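You operate a simulated robot arm through the tools that you are given. There is no shell and no other tool. Be economical: measure what you need, move in short steps, check, and stop when the job is done.

You run a simulated robot arm. Do the job below in one go: nothing can be reset, and whatever is moved stays where it is left.

## Task
Get the closer ready: bay 1 guard shut, air on, main on, red stop out, then push reset.
Fine: shut the guard before you switch on; the air is the blue valve lever.

The check looks at the end state, three seconds after you hand in, the way a careful person would. Anything else that was tipped, shoved, dropped, spilled or broken makes it a failure.

## Robot
A 6-joint arm with a fingered hand on a trunk, on a base that drives. Base frame: it is fixed to the floor where the robot stands at the start and does not move with it; the origin is under the middle of the robot, x ahead of it, y to its left, z up. Units: m, degrees, N and s.
It reaches about 0.812 m from its shoulder. Its first joint turns from -166.0 to 166.0 degrees. Places, roughly: berry carton [-0.75, -1.25, 0.25]; blue air plug [0, 1.5, 0.75]; closer air knob [0.5, -0.1, 0.7]; closer air valve lever [0.6, -0.4, 0.8]; closer back cover thumb screw [1.1, -1, 0.8]; closer bay light switch [0.4, 0.2, 0.8]; closer bay one guard [0.4, 0.3, 1.2]; closer block valve lever [-0.2, 1.4, 0.5]; closer depth hand wheel [0.3, 0.6, 0.7]; closer depth lock [0.2, 0.7, 0.8]; closer drain switch [0.5, 0, 0.8]; closer drawer pin [1, -1.1, 0.8]; closer far cover latch [-0.2, 1.6, 0.7]; closer finger clamp [0.5, 0.5, 0.9]; closer finger pin [0.6, 0.6, 0.9]; closer flap pin [0.3, 1.9, 0.9]. Payload 4 kg.
The tool frame sits at the grasp point between the pads (the TCP): z along the fingers, y along the line on which they close. The tips reach 0.02 m beyond it. Largest opening 0.14 m; the body of the gripper starts 0.054 m behind the TCP. The gripper is a hand of 3 fingers: y runs from the thumb to the fingers, the wrist lies at [0, 0, -0.215] in the tool frame.
Orientation is that of the tool frame in the base frame, as [roll, pitch, yaw] about the fixed x, y, z axes, in that order (R = Rz(yaw) Ry(pitch) Rx(roll)). With the fingers straight down and closing along the base's y, the tool's x points along the base's -x, its y along +y and its z along -z.

## Interface
- The arm moves only by the tool step_arm. Its argument "rows" is a list of rows, each an object of numbers (a shift or turn left out is 0): "tx", "ty", "tz": the shift along the base's x, y, z in m; "ax", "ay", "az": the turn, a rotation vector about the base's x, y, z in degrees. In form: [{"tx": .., "ty": .., "tz": .., "ax": .., "ay": .., "az": ..}, ...]. A call has 1 to 12 rows; each row shifts and turns the commanded pose from where the row before left it. A row lasts 0.2 s, in which the tool goes at most 0.05 m and 8.6 degrees; a call with a longer step from one row to the next is refused whole. Where a pose cannot be reached the arm comes as near as it can. A force on the tool above 40 N (or 10 N above the force at the start of the call, whichever is more), or a blocked arm, ends the call early, and 0.2 s more pass. In this call time passes only in rows, and 0.2 s behind the last. The reply holds the time, the measured pose of the TCP, the force on the tool along the base axes, the opening and the grip force, in the units named above and with some noise, with the torque about the TCP (base axes, N m) and any sound that the robot's microphone picked up.
- Cameras (640 x 400 px; columns grow to the right, rows downward): "scene" is now at [0.0519, 0.2037, 1.7187]; the picture's right is [0.17, -0.99, 0.00], its down [-0.79, -0.14, -0.60] and it looks along [0.59, 0.10, -0.80] (base axes); focal length 214 px, centre (320, 200). "wrist" rides on the gripper at [0.074, -0.043, -0.079] in the tool frame; the picture's right is [0.50, 0.87, 0.00], its down [-0.59, 0.34, -0.73] and it looks along [-0.64, 0.37, 0.68] (tool axes); focal length 275 px, centre (320, 200).
- snapshot(camera): a new picture of that camera. The clock stands still meanwhile.
- lift_body(by): slides the trunk up (or, below 0, down) by that many m; the arm and the scene camera ride with it, the base frame stays. It gives what a move gives, with no picture.
- drive_base(legs): drives the robot by 1 to 6 legs, each [ahead, left, turn to the left] in m, m and degrees, along the robot's own axes; the way and the turn of a leg run together, so that a leg with both is an arc; at most 1.5 m and 180 degrees a leg. The arm and the cameras ride along, it lands a little off, and it stops where it bumps. It gives what a move gives.
- move_fingers(finger1, finger2, thumb_bend): sets how far each is bent, from 0 (flat) to 1 (curled in); at 0.3 the hand is open as for a grip, at 0.7 the pads meet at the TCP. One left out holds its place. A second passes; each finger stops where it meets its share of the squeeze, and holds until it gets a number again. It is the only way to open and close the hand. It gives what a move gives, with no picture; readings hold the bend of each and the force on the fingers (four entries, about 0 where the hand has none), thumb and palm.
- head_to(pan, tilt): turns the head with the scene camera to pan (to the left, within 120 degrees either way) and tilt (down, from -29 to 69), counted from straight ahead of the robot. It gives what a move gives.
- probe_pixels(camera, pixels): for up to 12 pixels [column, row] of the newest picture of that camera ("zoom" is the newest enlarged one), the place [x, y, z] in the base frame of the surface seen there, good to about 0.003 m. The clock stands still meanwhile.
- zoom(camera, box): a new picture of the part [left, top, right, bottom] of that camera's present view, enlarged. The clock stands still meanwhile.
- finish_job(): hands the job in; it is judged then, once.

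Keep the steps short. Do not move on a guess: measure, check each grasp and each placing, and mend mistakes. In all there are 80 turns and 48 pictures (those below and enlarged ones count). Leave the gripper open and the arm clear of the work at the hand-in unless told otherwise, and finish with a single line.

The tools are called after "Emit:" as name(argument=value, ...) on one line, values as JSON. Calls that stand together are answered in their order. step_arm: Moves the arm, as the interface text tells. Its arguments: {"type":"object","properties":{"rows":{"type":"array","items":{"type":"object","properties":{"tx":{"type":"number"},"ty":{"type":"number"},"tz":{"type":"number"},"ax":{"type":"number"},"ay":{"type":"number"},"az":{"type":"number"}}}}},"required":["rows"]} The other tools are called the same way: lift_body (by) slides the trunk up or down; move_fingers (finger1, finger2, thumb_bend) moves the fingers one by one; drive_base (legs) drives the base; head_to (pan, tilt) turns the head that bears the scene camera; snapshot (camera) takes a picture; probe_pixels (camera, pixels) gives the place of the surface under pixels of a picture; zoom (camera, box) takes an enlarged picture of a part of a camera's view; finish_job () hands the job in.

At the start:

```text
time_s: 0.0
ee_pos: [0.3167, -0.2814, 1.4016]
tcp_rot: [-179.9, -0.1, -180.0]
contact_force: [-0.2, -0.8, 0.4]
moment: [0.0, -0.01, 0.02]
width: 0.1399
finger_force: 0.0
shape: jaw
bend: [0.3, 0.3, 0.3]
finger forces: [0.1, 0.0, 0.1, 0.0, 0.1, 0.0]
trunk travel left (down, up): [-0.325, 0.265]
robot x, y, heading: [0.0014, -0.0002, 0.1]
head pan, tilt: [9.9, 53.2]
```

scene: 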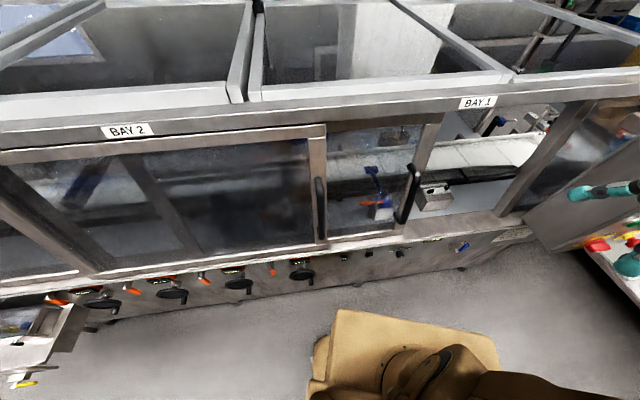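
wrist: 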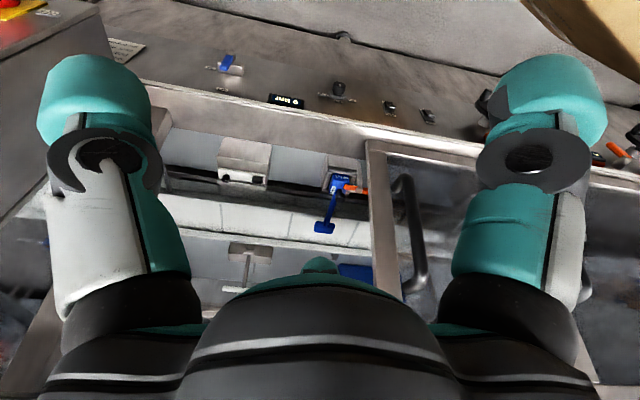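

The bay 1 guard looks like a sliding door with a handle near scene (408,195), open to its right. The blue lever is near (462,247) and the red controls sit at the right edge. I'll turn the head to the right to see the panel.

Emit:
head_to(pan=-35, tilt=45)

Emit:
snapshot(camera="scene")

```text
time_s: 1.1
ee_pos: [0.3165, -0.2811, 1.4014]
tcp_rot: [-180.0, 0.0, -179.9]
contact_force: [-1.0, -1.1, 0.3]
moment: [-0.01, 0.0, 0.01]
width: 0.1398
finger_force: 0.0
shape: jaw
bend: [0.3, 0.3, 0.3]
finger forces: [0.0, 0.0, 0.0, 0.0, 0.0, 0.0]
trunk travel left (down, up): [-0.325, 0.265]
robot x, y, heading: [0.0017, -0.0012, 0.2]
head pan, tilt: [-35.0, 45.0]
```

```text
45 pictures are left
```

scene: 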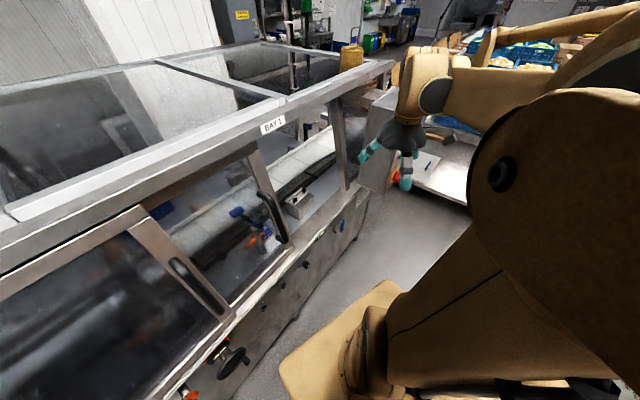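

The arm hides the panel at the right, near (395,178). I'll zoom in on the panel, and on the machine front.

Emit:
zoom(camera="scene", box=[330, 80, 490, 200])

Emit:
probe_pixels(camera="scene", pixels=[[262, 192], [284, 240], [340, 225], [320, 237], [304, 265], [396, 178], [375, 150], [345, 180], [273, 123]])

Emit:
zoom(camera="wrist", box=[0, 0, 480, 300])

```text
3.33 times, centred on (410, 140) of scene
```

zoom: 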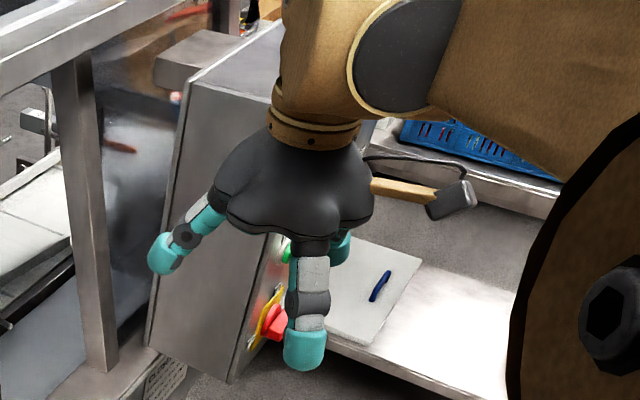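

```text
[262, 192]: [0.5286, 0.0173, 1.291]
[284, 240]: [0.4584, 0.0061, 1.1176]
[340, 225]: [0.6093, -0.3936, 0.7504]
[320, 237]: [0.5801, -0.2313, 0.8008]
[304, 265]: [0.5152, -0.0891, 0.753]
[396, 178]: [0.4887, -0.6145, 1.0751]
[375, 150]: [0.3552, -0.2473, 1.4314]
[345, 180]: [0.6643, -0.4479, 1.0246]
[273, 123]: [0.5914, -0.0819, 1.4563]
```

```text
1.33 times, centred on (240, 150) of wrist
```

zoom: 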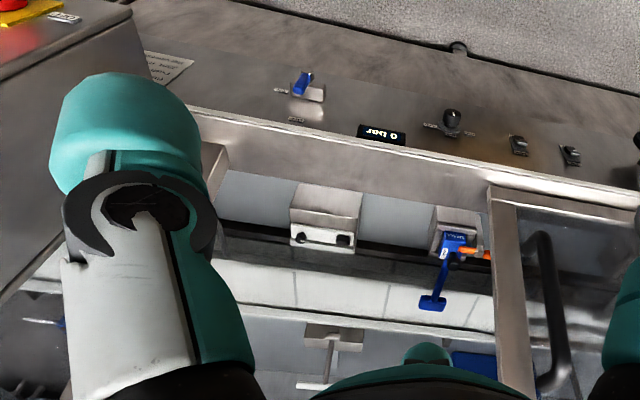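

The display reads "0 bar", and a blue thing sits in the bay near wrist-zoom (440,265). I'll probe several points there, then look from another head angle.

Emit:
probe_pixels(camera="zoom", pixels=[[455, 245], [433, 302], [302, 82], [308, 95], [281, 91], [297, 120], [380, 134], [525, 205], [540, 240], [548, 380], [345, 150], [500, 200]])

Emit:
head_to(pan=-15, tilt=45)

Emit:
zoom(camera="scene", box=[200, 60, 440, 210])

```text
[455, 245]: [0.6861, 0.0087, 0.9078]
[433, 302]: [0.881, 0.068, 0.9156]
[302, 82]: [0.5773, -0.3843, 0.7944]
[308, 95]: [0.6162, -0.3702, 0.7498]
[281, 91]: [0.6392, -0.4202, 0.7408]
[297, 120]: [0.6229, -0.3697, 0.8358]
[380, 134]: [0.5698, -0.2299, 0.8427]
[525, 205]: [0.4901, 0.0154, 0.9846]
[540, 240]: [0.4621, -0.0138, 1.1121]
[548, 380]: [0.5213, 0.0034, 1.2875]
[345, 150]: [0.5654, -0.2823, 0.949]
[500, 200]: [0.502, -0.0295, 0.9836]
```

```text
time_s: 1.9
ee_pos: [0.3152, -0.2808, 1.4016]
tcp_rot: [180.0, 0.0, -180.0]
contact_force: [0.0, -0.1, -0.6]
moment: [-0.01, 0.01, -0.02]
width: 0.1398
finger_force: 0.1
shape: jaw
bend: [0.3, 0.3, 0.3]
finger forces: [0.0, 0.0, 0.1, 0.1, 0.1, 0.1]
trunk travel left (down, up): [-0.325, 0.265]
robot x, y, heading: [-0.0005, 0.0035, -0.0]
head pan, tilt: [-15.0, 45.0]
```

```text
2.67 times, centred on (320, 135) of scene
```

zoom: 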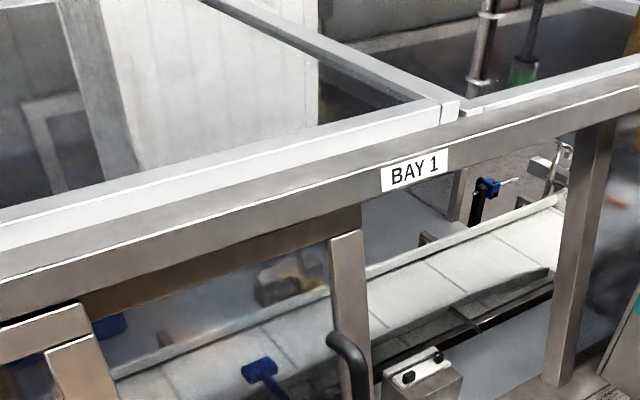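

The guard slides to the right (-y). Its handle bar runs from about [0.46,-0.01,1.11] to [0.52,0.00,1.29]. I'll look at it closely and probe its ends and the frame behind it.

Emit:
head_to(pan=0, tilt=45)

Emit:
zoom(camera="scene", box=[240, 120, 480, 270])

```text
time_s: 2.7
ee_pos: [0.3167, -0.2801, 1.4001]
tcp_rot: [-179.9, -0.1, -180.0]
contact_force: [0.1, -0.7, 0.3]
moment: [-0.01, 0.03, 0.02]
width: 0.14
finger_force: 0.0
shape: jaw
bend: [0.3, 0.3, 0.3]
finger forces: [0.0, 0.0, 0.1, 0.1, 0.0, 0.0]
trunk travel left (down, up): [-0.325, 0.265]
robot x, y, heading: [-0.0009, 0.0029, -0.0]
head pan, tilt: [0.0, 45.0]
```

```text
2.67 times, centred on (360, 195) of scene
```

zoom: 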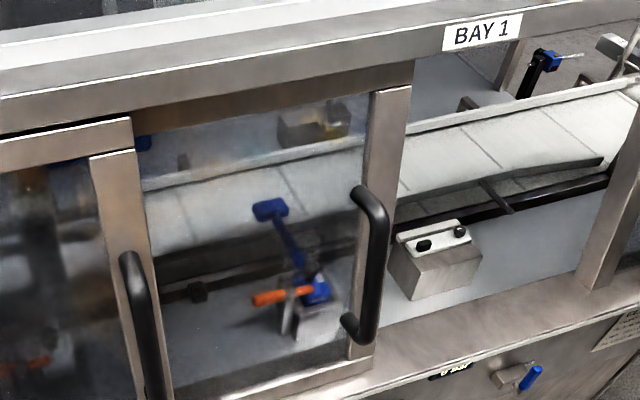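

The handle bar runs from zoom (375,195) to (370,335). I'll probe the bar, its frame, the valve and the post.

Emit:
probe_pixels(camera="zoom", pixels=[[360, 188], [380, 205], [382, 250], [378, 310], [366, 340], [348, 325], [385, 130], [355, 345], [605, 220], [385, 95], [590, 275], [125, 260]])

Emit:
zoom(camera="scene", box=[380, 220, 500, 295])

```text
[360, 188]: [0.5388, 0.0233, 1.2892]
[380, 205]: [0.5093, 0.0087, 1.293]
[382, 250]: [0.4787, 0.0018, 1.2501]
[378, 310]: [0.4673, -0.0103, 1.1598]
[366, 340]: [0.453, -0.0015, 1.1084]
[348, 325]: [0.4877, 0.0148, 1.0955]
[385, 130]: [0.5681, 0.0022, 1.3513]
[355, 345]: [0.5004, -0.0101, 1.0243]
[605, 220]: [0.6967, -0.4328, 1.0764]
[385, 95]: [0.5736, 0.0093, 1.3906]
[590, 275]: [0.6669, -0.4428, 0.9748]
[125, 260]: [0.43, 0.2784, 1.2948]
```

```text
5.33 times, centred on (440, 258) of scene
```

zoom: 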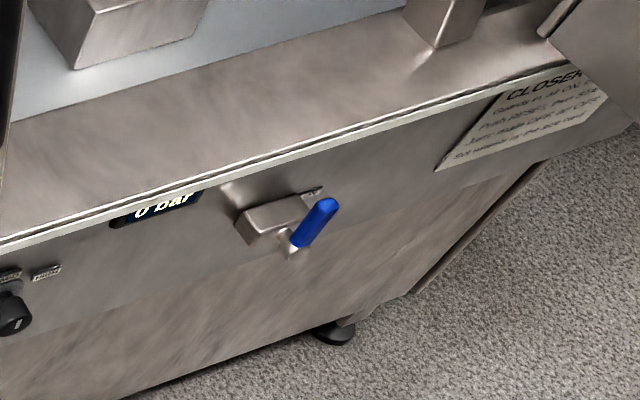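

The machine is yawed to the robot, so the guard slides along a slanted line. I'll probe the sill trim in this zoom for that direction, and the valve parts. I'll also zoom in on the instruction label.

Emit:
probe_pixels(camera="zoom", pixels=[[20, 244], [230, 184], [430, 119], [540, 78], [20, 280], [420, 160], [332, 205], [300, 245], [290, 248], [255, 225], [312, 192], [160, 210]])

Emit:
zoom(camera="scene", box=[450, 225, 530, 275])

Emit:
snapshot(camera="scene")

```text
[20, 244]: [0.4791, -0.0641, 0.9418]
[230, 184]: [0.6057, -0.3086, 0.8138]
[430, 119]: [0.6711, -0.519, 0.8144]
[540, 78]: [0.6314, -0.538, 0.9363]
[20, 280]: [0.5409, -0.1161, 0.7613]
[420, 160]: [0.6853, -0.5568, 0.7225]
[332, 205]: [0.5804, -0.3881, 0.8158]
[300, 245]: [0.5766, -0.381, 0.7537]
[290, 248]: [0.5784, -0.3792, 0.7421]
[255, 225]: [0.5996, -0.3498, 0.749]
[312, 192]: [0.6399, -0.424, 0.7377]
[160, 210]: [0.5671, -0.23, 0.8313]
```

```text
8.00 times, centred on (490, 250) of scene
```

zoom: 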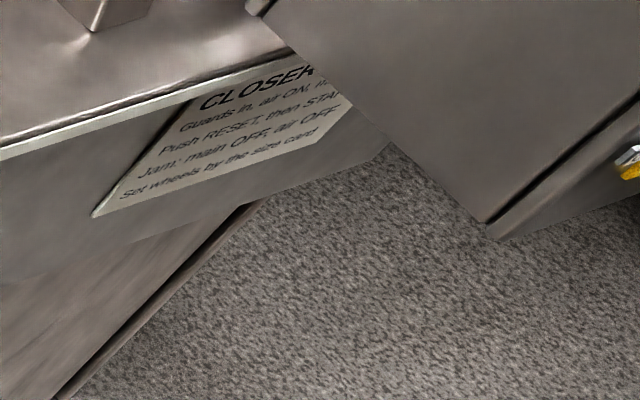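

```text
38 pictures are left
```

scene: 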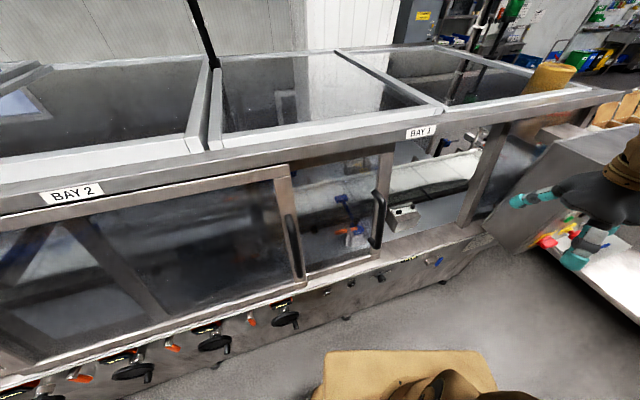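

The slide direction is about (0.305,-0.952). The valve lever stands upright, with one label above it and one to its right. I'll read the labels with the wrist camera before moving.

Emit:
zoom(camera="wrist", box=[190, 40, 270, 100])

Emit:
zoom(camera="scene", box=[490, 170, 640, 280])

```text
6.67 times, centred on (230, 70) of wrist
```

zoom: 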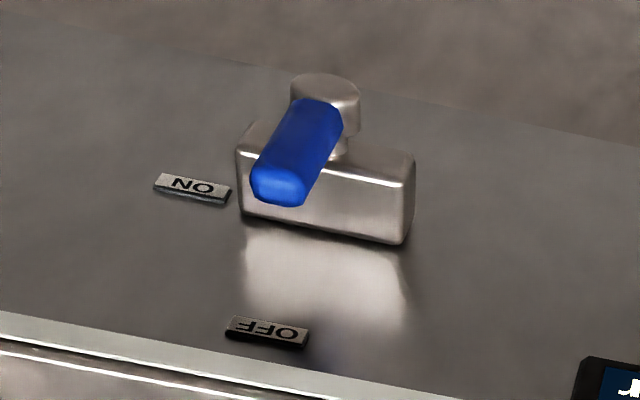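

```text
3.64 times, centred on (565, 225) of scene
```

zoom: 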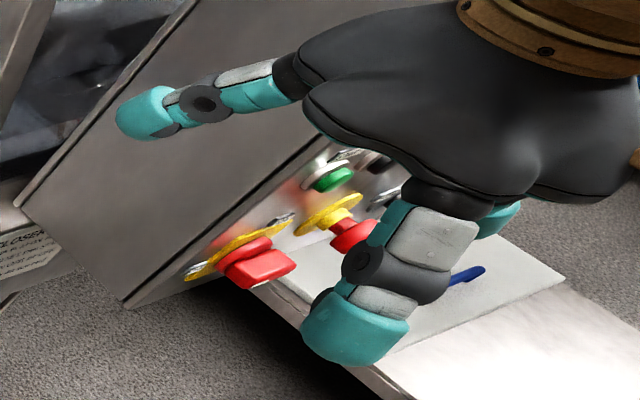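

OFF is above and ON is to the right, so the lever must go a quarter turn clockwise. Guard first: I'll turn the hand to face the handle, 35° below level and yawed 17.8°, while moving to a point in front of it.

Emit:
step_arm(rows=[{"az": 5.93, "ty": 0.02}, {"az": 5.93, "ty": 0.02}, {"az": 5.94, "ty": 0.02}, {"ax": 2.396, "ay": -7.48, "ty": 0.025, "tx": 0.005}, {"ax": 2.396, "ay": -7.48, "ty": 0.025, "tx": 0.005}, {"ax": 2.396, "ay": -7.48, "ty": 0.025, "tx": 0.005, "tz": -0.02}, {"ax": 2.396, "ay": -7.48, "ty": 0.025, "tx": 0.01, "tz": -0.025}, {"ax": 2.396, "ay": -7.48, "ty": 0.025, "tx": 0.01, "tz": -0.03}, {"ax": 2.396, "ay": -7.48, "ty": 0.03, "tx": 0.01, "tz": -0.03}, {"ax": 2.396, "ay": -7.48, "ty": 0.03, "tx": 0.01, "tz": -0.03}])

Emit:
snapshot(camera="scene")

Emit:
snapshot(camera="wrist")

```text
time_s: 4.9
ee_pos: [0.373, -0.0375, 1.2664]
tcp_rot: [179.8, 55.0, -162.5]
contact_force: [-0.2, -0.5, -0.3]
moment: [0.02, 0.03, 0.01]
width: 0.1397
finger_force: 0.0
shape: jaw
bend: [0.3, 0.3, 0.3]
finger forces: [0.1, 0.0, 0.0, 0.0, 0.1, 0.0]
trunk travel left (down, up): [-0.325, 0.265]
robot x, y, heading: [-0.0021, 0.0041, -0.1]
head pan, tilt: [0.0, 45.0]
```

```text
35 pictures are left
```

scene: 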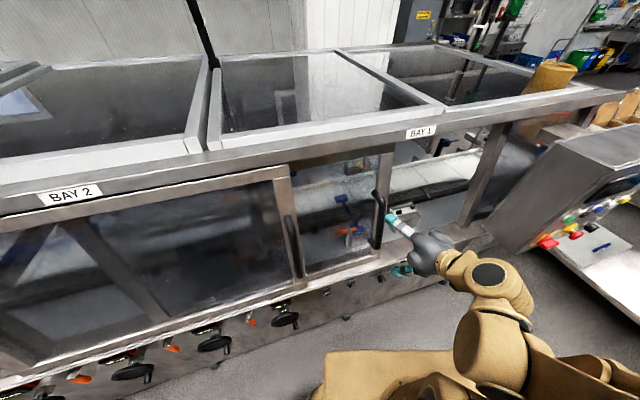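

```text
34 pictures are left
```

wrist: 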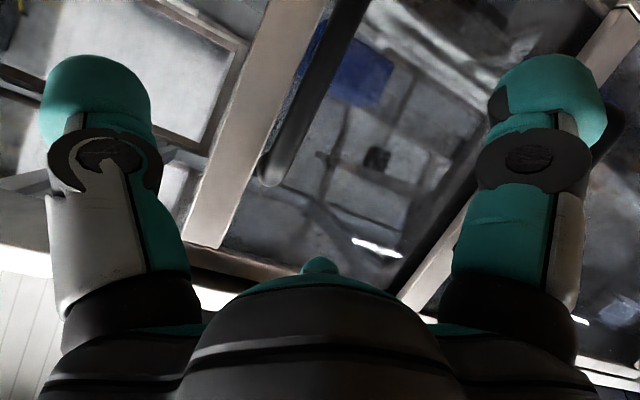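

The bar is between the open fingers. I'll move straight in about 0.135 m.

Emit:
step_arm(rows=[{"tx": 0.027, "ty": 0.0085, "tz": -0.019}, {"tx": 0.027, "ty": 0.0085, "tz": -0.019}, {"tx": 0.027, "ty": 0.0085, "tz": -0.019}, {"tx": 0.026, "ty": 0.009, "tz": -0.019}])

Emit:
zoom(camera="scene", box=[290, 140, 530, 290])

```text
time_s: 5.9
ee_pos: [0.4873, -0.0018, 1.2178]
tcp_rot: [-179.9, 54.8, -162.2]
contact_force: [-0.3, -0.7, 0.0]
moment: [-0.01, -0.01, 0.04]
width: 0.1399
finger_force: 0.1
shape: jaw
bend: [0.3, 0.3, 0.3]
finger forces: [0.1, 0.0, 0.0, 0.0, 0.0, 0.1]
out of reach, approached as far as the arm can: row 2, 3, 4
trunk travel left (down, up): [-0.325, 0.265]
robot x, y, heading: [0.0035, -0.0017, 0.0]
head pan, tilt: [0.0, 45.0]
```

```text
2.67 times, centred on (410, 215) of scene
```

zoom: 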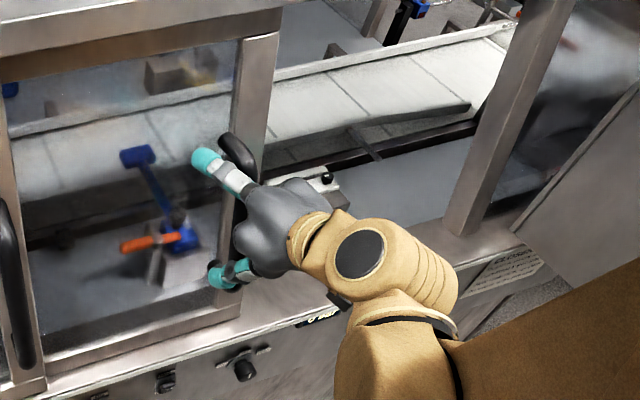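

The two fingers are on the left of the bar at (215,170) and (230,275), with the thumb to its right. The lower target was just out of reach, but z 1.218 works. I'll push along the slide direction in small steps.

Emit:
step_arm(rows=[{"tx": 0.009, "ty": -0.0286, "tz": 0.026}, {"tx": 0.009, "ty": -0.0286}, {"tx": 0.0076, "ty": -0.0238}, {"tx": 0.0076, "ty": -0.0238}, {"tx": 0.0076, "ty": -0.0238}])

Emit:
zoom(camera="scene", box=[290, 140, 530, 290])

```text
time_s: 7.1
ee_pos: [0.5268, -0.1318, 1.2438]
tcp_rot: [-180.0, 55.1, -162.2]
contact_force: [-0.6, 0.1, 0.0]
moment: [0.01, -0.02, 0.04]
width: 0.1402
finger_force: 0.1
shape: jaw
bend: [0.3, 0.3, 0.3]
finger forces: [0.1, 0.0, 0.0, 0.0, 0.1, 0.0]
trunk travel left (down, up): [-0.325, 0.265]
robot x, y, heading: [-0.0005, -0.0012, -0.0]
head pan, tilt: [0.0, 45.0]
```

```text
2.67 times, centred on (410, 215) of scene
```

zoom: 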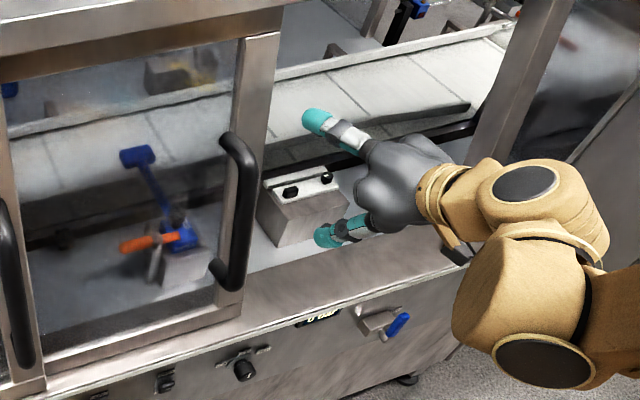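

The bar did not move: the fingers passed in front of it. I'll probe the fingertips and the bar to see the real hand geometry.

Emit:
probe_pixels(camera="zoom", pixels=[[312, 118], [345, 137], [322, 237], [350, 230], [410, 160], [435, 195], [244, 175], [245, 230], [238, 275], [222, 270], [225, 140], [232, 230]])

Emit:
snapshot(camera="wrist")

```text
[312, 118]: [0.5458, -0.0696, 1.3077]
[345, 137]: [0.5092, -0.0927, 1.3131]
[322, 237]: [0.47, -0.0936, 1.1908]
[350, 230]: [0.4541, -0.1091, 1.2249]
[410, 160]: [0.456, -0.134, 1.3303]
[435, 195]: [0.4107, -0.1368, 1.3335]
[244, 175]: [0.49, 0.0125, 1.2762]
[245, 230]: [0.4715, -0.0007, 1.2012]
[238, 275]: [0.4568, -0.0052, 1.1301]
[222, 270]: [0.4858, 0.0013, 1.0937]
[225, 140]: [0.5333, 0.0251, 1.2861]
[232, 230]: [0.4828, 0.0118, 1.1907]
```

```text
31 pictures are left
```

wrist: 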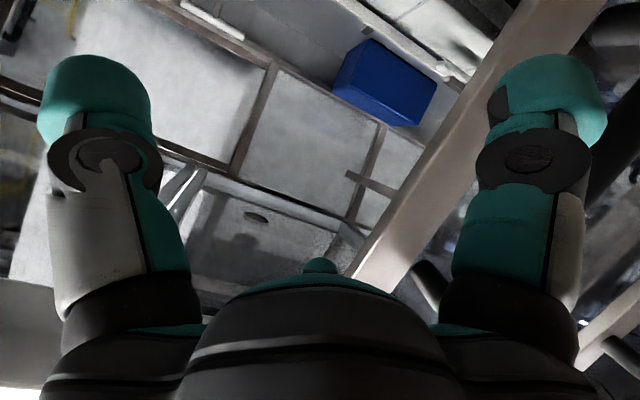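

Both fingers missed. The upper one passed over the handle's top, and the lower one stayed in front of the bar because of the 35° tilt. I'll back off, lower the trunk 0.08 m for reach, and close the fingers so the bundled tips can push.

Emit:
step_arm(rows=[{"tx": -0.034, "ty": -0.011, "tz": 0.025}, {"tx": -0.034, "ty": -0.011, "tz": 0.025}, {"tx": -0.034, "ty": -0.011, "tz": 0.025}])

Emit:
lift_body(by=-0.08)

Emit:
move_fingers(finger1=0.68, finger2=0.68, thumb_bend=0.68)

Emit:
snapshot(camera="wrist")

```text
time_s: 7.9
ee_pos: [0.4195, -0.163, 1.3202]
tcp_rot: [-179.9, 55.2, -162.1]
contact_force: [0.3, 1.0, 0.0]
moment: [0.02, 0.01, -0.01]
width: 0.1401
finger_force: 0.0
shape: jaw
bend: [0.3, 0.3, 0.3]
finger forces: [0.0, 0.0, 0.0, 0.0, 0.1, 0.1]
trunk travel left (down, up): [-0.325, 0.265]
robot x, y, heading: [0.001, -0.0005, 0.2]
head pan, tilt: [0.0, 45.0]
```

```text
time_s: 9.1
ee_pos: [0.4219, -0.1644, 1.2391]
tcp_rot: [-180.0, 55.0, -162.2]
contact_force: [-0.5, -1.1, 0.2]
moment: [0.03, 0.0, -0.01]
width: 0.1399
finger_force: 0.1
shape: jaw
bend: [0.3, 0.3, 0.3]
finger forces: [0.1, 0.0, 0.0, 0.1, 0.1, 0.0]
trunk travel left (down, up): [-0.245, 0.345]
robot x, y, heading: [-0.0029, -0.0039, 0.1]
head pan, tilt: [0.0, 45.0]
```

```text
time_s: 10.1
ee_pos: [0.4238, -0.1647, 1.2393]
tcp_rot: [-180.0, 55.0, -162.2]
contact_force: [0.2, 0.4, 0.3]
moment: [0.0, -0.02, -0.05]
width: 0.0078
finger_force: 0.1
shape: fingers
bend: [0.68, 0.68, 0.68]
finger forces: [0.0, 0.1, 0.1, 0.0, 0.0, 0.1]
trunk travel left (down, up): [-0.245, 0.345]
robot x, y, heading: [0.0003, 0.0035, 0.0]
head pan, tilt: [0.0, 45.0]
```

```text
30 pictures are left
```

wrist: 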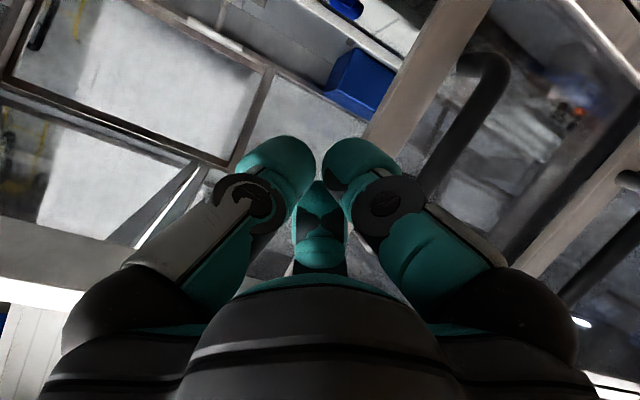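

The tips now form a compact bundle at the TCP. I'll move left past the handle, staying in front of it, then go in on its left side.

Emit:
step_arm(rows=[{"tx": -0.007, "ty": 0.043, "tz": 0.004}, {"tx": -0.007, "ty": 0.043, "tz": 0.004}, {"tx": -0.007, "ty": 0.043, "tz": 0.004}, {"tx": -0.007, "ty": 0.043, "tz": 0.003}, {"tx": -0.007, "ty": 0.043, "tz": 0.003}, {"tx": 0.02, "ty": 0.0062, "tz": -0.015}, {"tx": 0.02, "ty": 0.0062, "tz": -0.015}, {"tx": 0.02, "ty": 0.0062, "tz": -0.015}, {"tx": 0.02, "ty": 0.0062, "tz": -0.015}])

Emit:
zoom(camera="scene", box=[290, 120, 530, 270])

```text
time_s: 12.1
ee_pos: [0.4683, 0.0748, 1.1973]
tcp_rot: [-179.9, 54.9, -162.1]
contact_force: [0.6, 0.5, 0.8]
moment: [0.02, -0.01, -0.01]
width: 0.0078
finger_force: 0.0
shape: fingers
bend: [0.68, 0.68, 0.68]
finger forces: [0.1, 0.0, 0.0, 0.1, 0.0, 0.0]
trunk travel left (down, up): [-0.245, 0.345]
robot x, y, heading: [-0.0008, 0.0009, 0.0]
head pan, tilt: [0.0, 45.0]
```

```text
2.67 times, centred on (410, 195) of scene
```

zoom: 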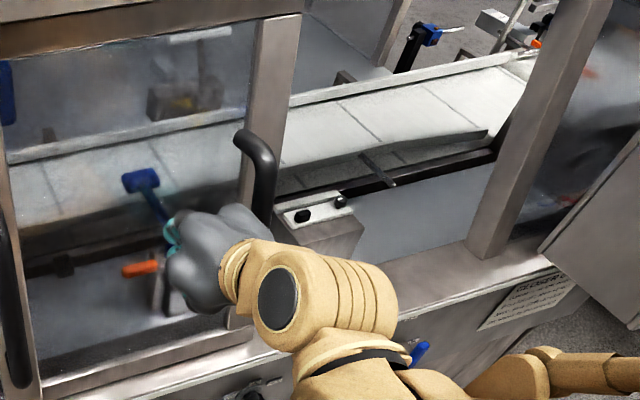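

The bundle is now left of the bar. I'll go 0.01 m deeper and push right slowly.

Emit:
step_arm(rows=[{"tx": 0.0095, "ty": 0.003}, {"tx": 0.0076, "ty": -0.0238}, {"tx": 0.0076, "ty": -0.0238}, {"tx": 0.0061, "ty": -0.019}, {"tx": 0.0061, "ty": -0.019}, {"tx": 0.0061, "ty": -0.019}, {"tx": 0.0061, "ty": -0.019}])

Emit:
zoom(camera="scene", box=[290, 120, 530, 270])

```text
time_s: 13.7
ee_pos: [0.5166, -0.0453, 1.1962]
tcp_rot: [-179.9, 55.1, -162.2]
contact_force: [-0.9, 0.8, -0.8]
moment: [-0.02, -0.05, -0.05]
width: 0.0071
finger_force: 0.6
shape: fingers
bend: [0.68, 0.68, 0.68]
finger forces: [0.0, 0.0, 0.0, 0.1, 1.6, 0.0]
trunk travel left (down, up): [-0.245, 0.345]
robot x, y, heading: [-0.0015, 0.0003, -0.0]
head pan, tilt: [0.0, 45.0]
```

```text
2.67 times, centred on (410, 195) of scene
```

zoom: 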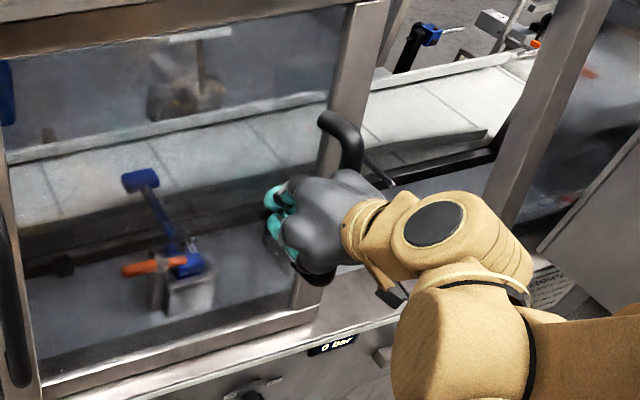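

The guard follows. I'll keep pushing.

Emit:
step_arm(rows=[{"tx": 0.0076, "ty": -0.0238}, {"tx": 0.0076, "ty": -0.0238}, {"tx": 0.0076, "ty": -0.0238}, {"tx": 0.0076, "ty": -0.0238}, {"tx": 0.0076, "ty": -0.0238}, {"tx": 0.0076, "ty": -0.0238}, {"tx": 0.0076, "ty": -0.0238}, {"tx": 0.0076, "ty": -0.0238}, {"tx": 0.0076, "ty": -0.0238}])

Emit:
zoom(camera="scene", box=[350, 100, 590, 250])

```text
time_s: 15.7
ee_pos: [0.5843, -0.2615, 1.196]
tcp_rot: [179.9, 55.0, -162.3]
contact_force: [-1.0, 1.2, 0.0]
moment: [-0.02, -0.02, -0.01]
width: 0.0068
finger_force: 0.7
shape: fingers
bend: [0.68, 0.68, 0.68]
finger forces: [0.0, 0.1, 0.0, 0.1, 1.2, 0.0]
trunk travel left (down, up): [-0.245, 0.345]
robot x, y, heading: [0.0005, -0.0008, -0.2]
head pan, tilt: [0.0, 45.0]
```

```text
2.67 times, centred on (470, 175) of scene
```

zoom: 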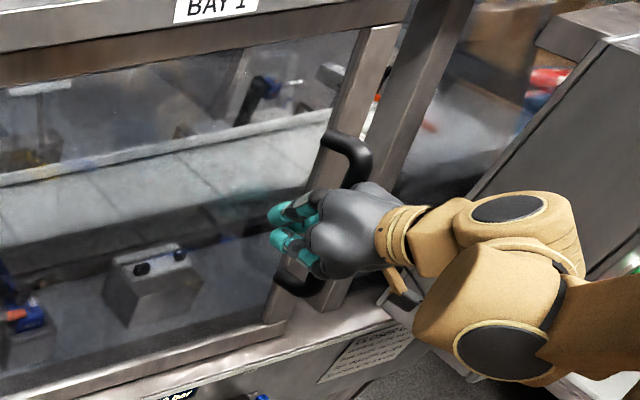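

About 0.08 m remains. I'll continue with smaller steps and watch the force.

Emit:
step_arm(rows=[{"tx": 0.0061, "ty": -0.019}, {"tx": 0.0061, "ty": -0.019}, {"tx": 0.0061, "ty": -0.019}, {"tx": 0.0046, "ty": -0.0143}, {"tx": 0.0046, "ty": -0.0143}, {"tx": 0.0046, "ty": -0.0143}])

Emit:
zoom(camera="scene", box=[350, 100, 590, 250])

```text
time_s: 17.1
ee_pos: [0.6159, -0.361, 1.1982]
tcp_rot: [-180.0, 55.1, -162.3]
contact_force: [-1.5, 2.2, -1.1]
moment: [-0.02, -0.06, -0.07]
width: 0.0068
finger_force: 1.2
shape: fingers
bend: [0.68, 0.68, 0.69]
finger forces: [0.0, 0.1, 0.0, 0.0, 2.0, 0.0]
trunk travel left (down, up): [-0.245, 0.345]
robot x, y, heading: [0.0008, -0.0019, 0.1]
head pan, tilt: [0.0, 45.0]
```

```text
2.67 times, centred on (470, 175) of scene
```

zoom: 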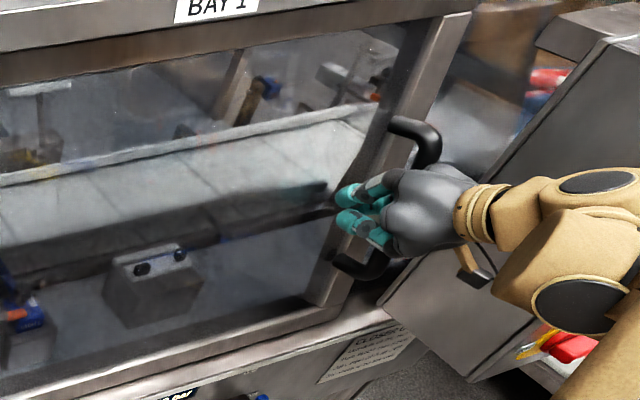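

The frame now overlaps the post. I'll push gently on to the end stop.

Emit:
step_arm(rows=[{"tx": 0.003, "ty": -0.0095}, {"tx": 0.003, "ty": -0.0095}, {"tx": 0.003, "ty": -0.0095}, {"tx": 0.003, "ty": -0.0095}, {"tx": 0.003, "ty": -0.0095}])

Emit:
zoom(camera="scene", box=[350, 100, 590, 250])

```text
time_s: 18.0
ee_pos: [0.6219, -0.3825, 1.1999]
tcp_rot: [179.9, 55.0, -161.5]
contact_force: [-18.6, 18.9, 8.9]
moment: [-0.6, -0.23, -0.85]
width: 0.0036
finger_force: 13.2
shape: fingers
bend: [0.67, 0.67, 0.7]
finger forces: [0.0, 0.0, 0.0, 0.0, 26.7, 0.0]
trunk travel left (down, up): [-0.245, 0.345]
robot x, y, heading: [-0.0041, -0.0, 0.4]
head pan, tilt: [0.0, 45.0]
stopped in row 4: the force on the tool passed its limit at 45 N (the readings are from after the stop); the commanded pose is now the measured one
```

```text
2.67 times, centred on (470, 175) of scene
```

zoom: 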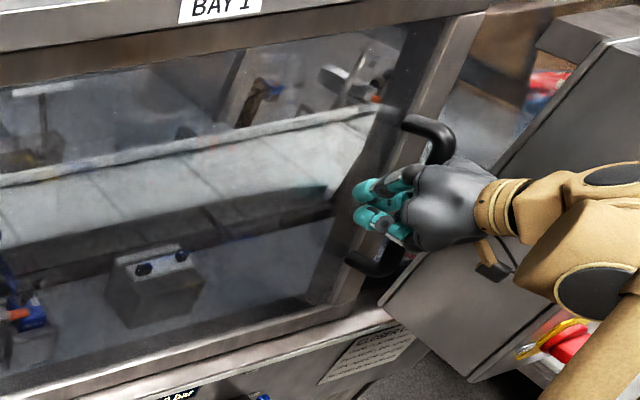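

The stop was reached: 45 N with the handle load on the thumb, so the guard is shut. I'll release a little to the left, back out, and check the gap.

Emit:
step_arm(rows=[{"tx": -0.0061, "ty": 0.019}, {"tx": -0.003, "ty": 0.0095}, {"tx": -0.031, "ty": -0.01, "tz": 0.023}, {"tx": -0.031, "ty": -0.01, "tz": 0.023}, {"tx": -0.031, "ty": -0.01, "tz": 0.023}, {"tx": -0.031, "ty": -0.01, "tz": 0.023}, {"tx": -0.03, "ty": 0.02, "tz": 0}, {"tx": -0.03, "ty": 0.02, "tz": 0}])

Emit:
lift_body(by=-0.24)

Emit:
head_to(pan=-25, tilt=35)

Emit:
snapshot(camera="scene")

```text
time_s: 19.8
ee_pos: [0.4358, -0.3572, 1.2884]
tcp_rot: [179.1, 54.7, -162.8]
contact_force: [-0.3, 1.1, 0.0]
moment: [-0.04, 0.03, -0.04]
width: 0.0076
finger_force: 0.2
shape: fingers
bend: [0.68, 0.68, 0.68]
finger forces: [0.1, 0.0, 0.1, 0.0, 0.0, 0.0]
trunk travel left (down, up): [-0.245, 0.345]
robot x, y, heading: [-0.0024, 0.0016, 0.1]
head pan, tilt: [0.0, 45.0]
```

```text
time_s: 22.3
ee_pos: [0.4368, -0.3583, 1.0491]
tcp_rot: [179.2, 54.7, -163.0]
contact_force: [0.5, -0.8, -0.3]
moment: [0.02, 0.0, 0.0]
width: 0.0074
finger_force: 0.1
shape: fingers
bend: [0.68, 0.68, 0.68]
finger forces: [0.1, 0.0, 0.1, 0.0, 0.1, 0.0]
trunk travel left (down, up): [-0.005, 0.585]
robot x, y, heading: [-0.006, -0.0011, -0.1]
head pan, tilt: [0.0, 45.0]
```

```text
time_s: 23.2
ee_pos: [0.4361, -0.3581, 1.0475]
tcp_rot: [179.1, 54.8, -162.8]
contact_force: [-0.5, -0.3, 0.7]
moment: [-0.01, -0.01, -0.02]
width: 0.0078
finger_force: 0.0
shape: fingers
bend: [0.68, 0.68, 0.68]
finger forces: [0.0, 0.1, 0.0, 0.0, 0.0, 0.1]
trunk travel left (down, up): [-0.005, 0.585]
robot x, y, heading: [0.0034, 0.0035, 0.1]
head pan, tilt: [-25.0, 35.0]
```

```text
24 pictures are left
```

scene: 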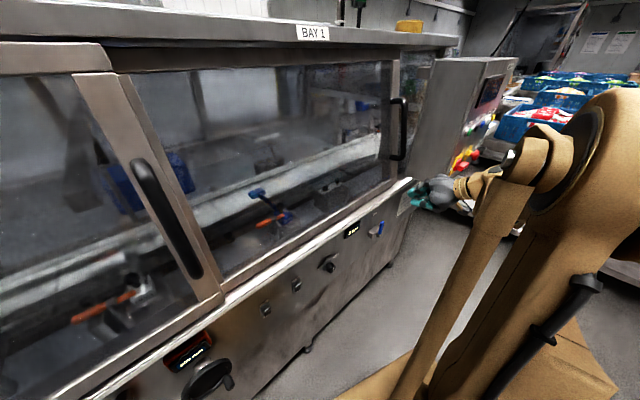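

The guard is shut. Next is the valve at (378,230): I'll zoom in and probe it from here.

Emit:
zoom(camera="scene", box=[330, 170, 490, 270])

Emit:
probe_pixels(camera="zoom", pixels=[[202, 210], [192, 232], [186, 255], [182, 270], [195, 262], [170, 255], [160, 270], [212, 235], [222, 250], [215, 180], [80, 243], [240, 200]])

```text
4.00 times, centred on (410, 220) of scene
```

zoom: 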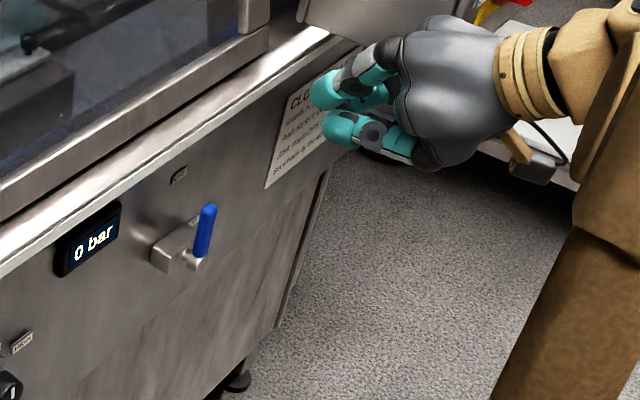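

```text
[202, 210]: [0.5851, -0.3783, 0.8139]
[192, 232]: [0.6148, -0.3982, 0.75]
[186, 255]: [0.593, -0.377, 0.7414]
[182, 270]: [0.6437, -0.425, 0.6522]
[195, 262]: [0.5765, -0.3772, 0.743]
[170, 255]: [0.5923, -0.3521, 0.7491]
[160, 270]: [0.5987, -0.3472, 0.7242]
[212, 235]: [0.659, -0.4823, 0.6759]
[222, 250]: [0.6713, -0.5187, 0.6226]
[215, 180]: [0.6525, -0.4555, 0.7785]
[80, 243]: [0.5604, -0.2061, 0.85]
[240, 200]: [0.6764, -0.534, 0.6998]
```

The lever lies 0.045 m in front of the panel and pivots near z 0.745. I'll descend in front of the panel to lever height, left of the lever, staying 0.13 m out.

Emit:
step_arm(rows=[{"tz": -0.04}, {"tz": -0.04}, {"tz": -0.04}, {"tz": -0.04}, {"tz": -0.03}, {"tz": -0.03}, {"tz": -0.028, "tx": 0.003, "ty": -0.005}])

Emit:
zoom(camera="scene", box=[330, 150, 490, 270])

```text
time_s: 24.8
ee_pos: [0.4382, -0.3622, 0.8021]
tcp_rot: [179.1, 54.8, -162.9]
contact_force: [-0.3, -1.0, 0.2]
moment: [0.03, 0.0, 0.0]
width: 0.0078
finger_force: 0.2
shape: fingers
bend: [0.68, 0.68, 0.68]
finger forces: [0.1, 0.1, 0.0, 0.0, 0.0, 0.0]
trunk travel left (down, up): [-0.005, 0.585]
robot x, y, heading: [-0.0009, 0.0015, 0.3]
head pan, tilt: [-25.0, 35.0]
```

```text
3.33 times, centred on (410, 210) of scene
```

zoom: 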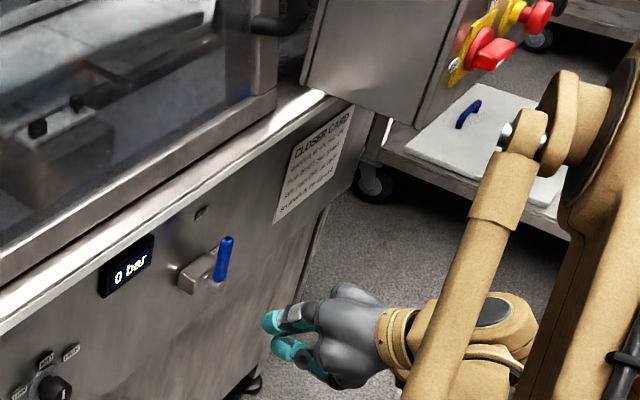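

Lever height is reached. Now I'll go in along the panel normal, left of the lever.

Emit:
step_arm(rows=[{"tx": 0.025, "ty": 0.0066}, {"tx": 0.025, "ty": 0.0066}, {"tx": 0.025, "ty": 0.0066}, {"tx": 0.025, "ty": 0.0066}, {"tx": 0.022, "ty": 0.0066}])

Emit:
zoom(camera="scene", box=[330, 190, 450, 265])

Emit:
probe_pixels(camera="zoom", pixels=[[150, 220], [200, 230], [250, 190], [258, 240], [230, 260], [180, 200], [220, 200], [260, 215]])

```text
time_s: 26.0
ee_pos: [0.5615, -0.3295, 0.7997]
tcp_rot: [179.1, 54.7, -163.0]
contact_force: [0.8, 0.4, -0.5]
moment: [-0.03, -0.01, -0.01]
width: 0.0079
finger_force: 0.1
shape: fingers
bend: [0.68, 0.68, 0.68]
finger forces: [0.0, 0.1, 0.0, 0.0, 0.0, 0.1]
trunk travel left (down, up): [-0.005, 0.585]
robot x, y, heading: [0.0017, -0.0002, 0.3]
head pan, tilt: [-25.0, 35.0]
```

```text
5.33 times, centred on (390, 228) of scene
```

zoom: 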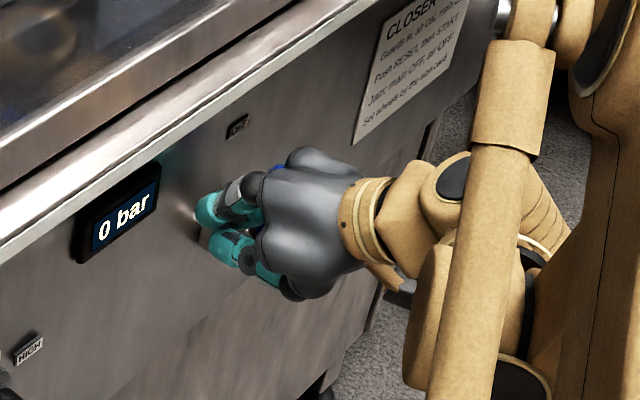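

```text
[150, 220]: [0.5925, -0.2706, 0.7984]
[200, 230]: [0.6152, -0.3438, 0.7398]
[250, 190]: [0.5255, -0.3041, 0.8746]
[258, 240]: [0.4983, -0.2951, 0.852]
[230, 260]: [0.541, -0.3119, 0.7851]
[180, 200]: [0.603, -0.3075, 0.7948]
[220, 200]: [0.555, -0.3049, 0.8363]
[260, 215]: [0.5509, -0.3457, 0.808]
```

The bundle is left of the lever. I'll sweep along an arc to the right and down in small steps.

Emit:
step_arm(rows=[{"tx": 0.0046, "ty": -0.0143, "tz": -0.002}, {"tx": 0.0046, "ty": -0.0143, "tz": -0.001}, {"tx": 0.0044, "ty": -0.0138, "tz": 0.003}, {"tx": 0.0044, "ty": -0.0138, "tz": 0.002}, {"tx": 0.0044, "ty": -0.0138, "tz": -0.002}, {"tx": 0.0044, "ty": -0.0138, "tz": -0.004}])

Emit:
zoom(camera="scene", box=[330, 190, 450, 265])

```text
time_s: 27.4
ee_pos: [0.5869, -0.4136, 0.7977]
tcp_rot: [179.0, 54.6, -163.0]
contact_force: [0.4, -0.6, -0.1]
moment: [0.0, 0.01, 0.0]
width: 0.0074
finger_force: 0.1
shape: fingers
bend: [0.68, 0.68, 0.68]
finger forces: [0.0, 0.0, 0.1, 0.0, 0.1, 0.1]
trunk travel left (down, up): [-0.005, 0.585]
robot x, y, heading: [-0.0013, 0.0007, -0.1]
head pan, tilt: [-25.0, 35.0]
```

```text
5.33 times, centred on (390, 228) of scene
```

zoom: 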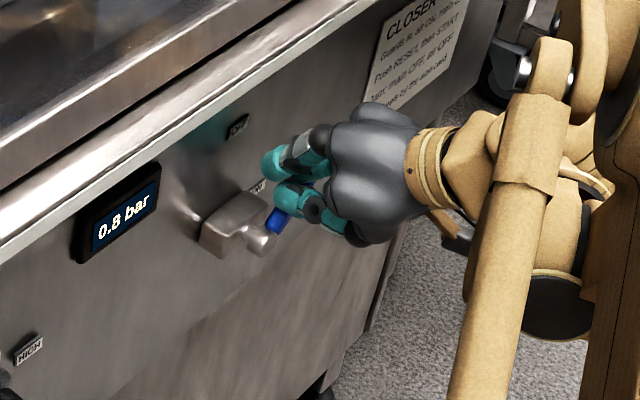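

The lever is turning and the display reads 0.8 bar. I'll finish the turn downwards to ON.

Emit:
step_arm(rows=[{"tx": 0.003, "ty": -0.0095, "tz": -0.01}, {"tx": 0.0015, "ty": -0.0048, "tz": -0.012}, {"tz": -0.01}, {"tz": -0.008}, {"tz": -0.006}])

Emit:
zoom(camera="scene", box=[330, 190, 450, 265])

```text
time_s: 28.6
ee_pos: [0.5929, -0.4276, 0.7596]
tcp_rot: [179.2, 55.3, -162.8]
contact_force: [1.9, 0.1, 27.7]
moment: [-0.24, -0.29, 0.07]
width: 0.0024
finger_force: 19.2
shape: fingers
bend: [0.74, 0.67, 0.68]
finger forces: [18.8, 0.0, 0.1, 0.1, 19.2, 0.0]
trunk travel left (down, up): [-0.005, 0.585]
robot x, y, heading: [0.0008, 0.0033, 0.0]
head pan, tilt: [-25.0, 35.0]
stopped in row 5: the force on the tool passed its limit at 48 N (the readings are from after the stop); the commanded pose is now the measured one
```

```text
5.33 times, centred on (390, 228) of scene
```

zoom: 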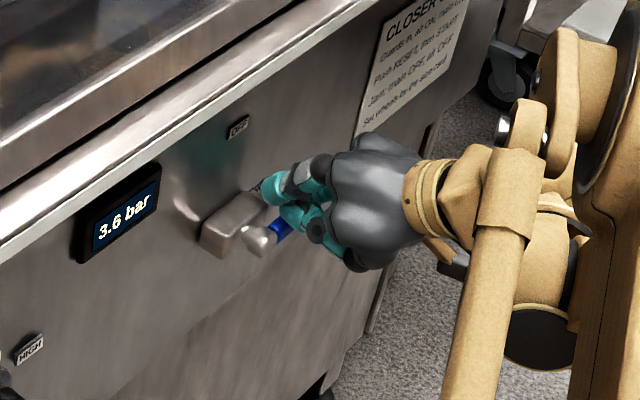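

The lever hit its stop and the display reads 3.6 bar, rising. I'll lift off, back out and check.

Emit:
step_arm(rows=[{"tz": 0.012}, {"tz": 0.012, "tx": -0.003, "ty": 0.0095}, {"tx": -0.035, "ty": -0.011, "tz": 0.015}, {"tx": -0.035, "ty": -0.011, "tz": 0.015}, {"tx": -0.035, "ty": -0.011, "tz": 0.015}, {"tx": -0.035, "ty": -0.011, "tz": 0.015}, {"tx": -0.035, "ty": 0.02, "tz": 0.0}, {"tx": -0.02, "ty": 0.04}, {"tx": -0.02, "ty": 0.04}])

Emit:
snapshot(camera="scene")

Emit:
zoom(camera="scene", box=[330, 170, 490, 270])

```text
time_s: 30.6
ee_pos: [0.4181, -0.3416, 0.8412]
tcp_rot: [178.3, 54.8, -164.0]
contact_force: [0.0, 0.2, 0.1]
moment: [0.01, 0.0, 0.02]
width: 0.0075
finger_force: 0.1
shape: fingers
bend: [0.68, 0.68, 0.68]
finger forces: [0.1, 0.1, 0.0, 0.1, 0.0, 0.0]
out of reach, approached as far as the arm can: row 6, 7, 8, 9
trunk travel left (down, up): [-0.005, 0.585]
robot x, y, heading: [-0.0015, 0.0007, -0.2]
head pan, tilt: [-25.0, 35.0]
```

```text
18 pictures are left
```

scene: 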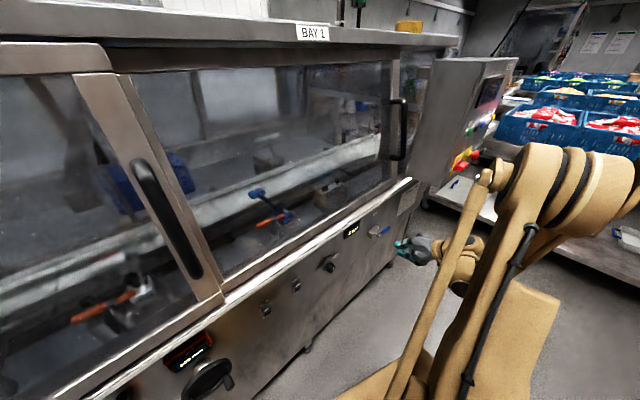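

```text
4.00 times, centred on (410, 220) of scene
```

zoom: 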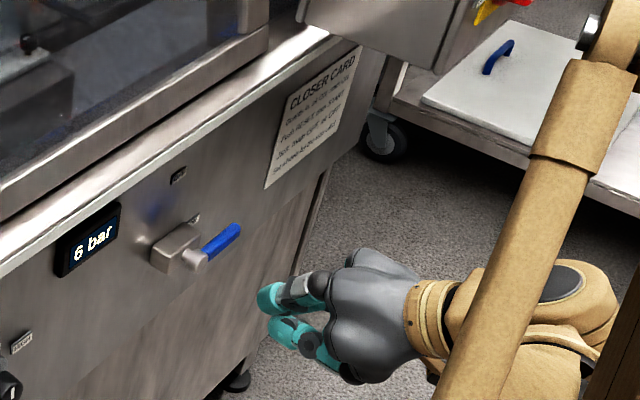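

The display reads 6 bar and the lever points at ON. Next is the control box face near (470,145): I'll zoom and probe it.

Emit:
zoom(camera="scene", box=[425, 50, 545, 200])

Emit:
probe_pixels(camera="scene", pixels=[[465, 155], [461, 166], [456, 163], [474, 155], [468, 131], [492, 92], [500, 75], [435, 180], [472, 143], [484, 128], [515, 60], [480, 168]])

```text
2.67 times, centred on (485, 125) of scene
```

zoom: 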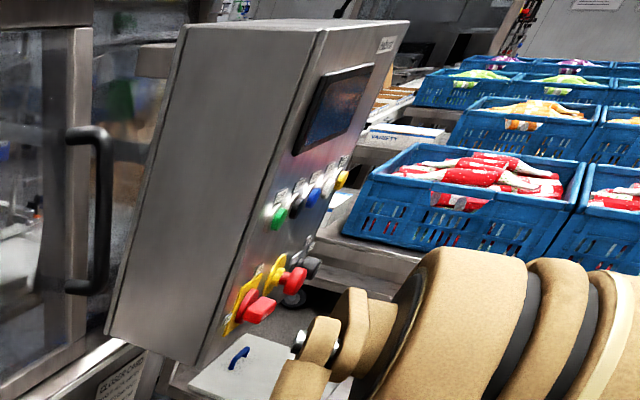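

```text
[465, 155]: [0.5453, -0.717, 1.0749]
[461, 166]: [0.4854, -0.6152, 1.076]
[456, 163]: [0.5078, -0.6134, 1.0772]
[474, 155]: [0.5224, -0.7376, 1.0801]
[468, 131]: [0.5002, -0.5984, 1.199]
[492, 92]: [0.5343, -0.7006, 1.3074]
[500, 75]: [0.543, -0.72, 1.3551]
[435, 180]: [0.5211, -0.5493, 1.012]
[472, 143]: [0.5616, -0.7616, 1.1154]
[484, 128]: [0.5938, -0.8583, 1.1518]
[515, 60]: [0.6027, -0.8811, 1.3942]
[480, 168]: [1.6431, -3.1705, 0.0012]
```

The box face runs parallel to the machine, facing the robot at d≈0.30. It has the red main knob at about (0.485,-0.615,1.076) and the e-stop at about (0.522,-0.738,1.08). I'll have to drive nearer, so I'll check the floor on the right.

Emit:
head_to(pan=-75, tilt=50)

Emit:
snapshot(camera="scene")

Emit:
probe_pixels(camera="scene", pixels=[[60, 60], [100, 100], [60, 150], [200, 30], [300, 30], [20, 110], [150, 250], [60, 250], [300, 60], [400, 30], [550, 60], [180, 120]])

```text
time_s: 31.7
ee_pos: [0.4185, -0.3428, 0.8405]
tcp_rot: [178.2, 54.8, -164.0]
contact_force: [0.5, 0.6, -0.7]
moment: [-0.01, -0.03, -0.01]
width: 0.0077
finger_force: 0.1
shape: fingers
bend: [0.68, 0.68, 0.68]
finger forces: [0.1, 0.0, 0.0, 0.1, 0.0, 0.0]
trunk travel left (down, up): [-0.005, 0.585]
robot x, y, heading: [0.0024, -0.0015, 0.1]
head pan, tilt: [-75.0, 50.0]
```

```text
15 pictures are left
```

scene: 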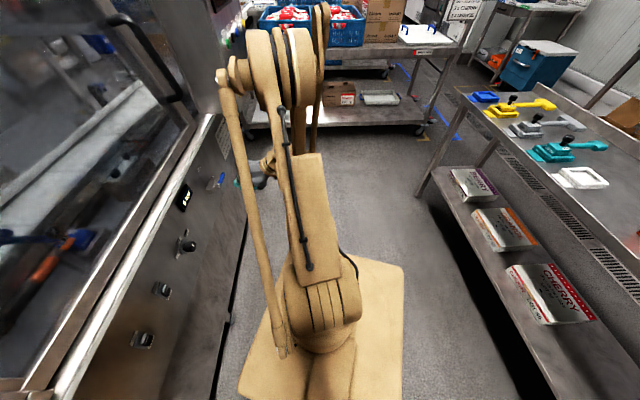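

```text
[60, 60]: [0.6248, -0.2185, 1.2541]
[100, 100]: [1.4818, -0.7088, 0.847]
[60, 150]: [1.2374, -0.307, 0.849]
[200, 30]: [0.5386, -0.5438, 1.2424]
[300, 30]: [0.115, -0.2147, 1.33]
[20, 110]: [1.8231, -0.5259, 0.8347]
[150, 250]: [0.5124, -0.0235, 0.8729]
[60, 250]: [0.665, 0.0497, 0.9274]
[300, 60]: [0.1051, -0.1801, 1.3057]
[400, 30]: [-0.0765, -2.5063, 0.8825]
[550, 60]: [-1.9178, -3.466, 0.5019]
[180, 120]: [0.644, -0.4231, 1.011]
```

The floor to the right is open. I'll probe the limits: the table legs, the back rack and my own base platform.

Emit:
probe_pixels(camera="scene", pixels=[[403, 268], [400, 390], [250, 385], [340, 255], [425, 130], [350, 128], [425, 195], [520, 395], [252, 128], [240, 250], [222, 390], [430, 165]])

```text
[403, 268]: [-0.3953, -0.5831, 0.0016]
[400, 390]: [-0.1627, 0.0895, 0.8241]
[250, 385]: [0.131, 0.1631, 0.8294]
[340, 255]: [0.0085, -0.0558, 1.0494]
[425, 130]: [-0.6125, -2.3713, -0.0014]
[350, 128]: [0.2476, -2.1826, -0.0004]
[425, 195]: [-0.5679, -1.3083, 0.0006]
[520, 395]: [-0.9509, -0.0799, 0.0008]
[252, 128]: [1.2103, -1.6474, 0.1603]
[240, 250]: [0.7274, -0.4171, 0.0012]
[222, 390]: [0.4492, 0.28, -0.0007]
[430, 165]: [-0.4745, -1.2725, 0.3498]
```

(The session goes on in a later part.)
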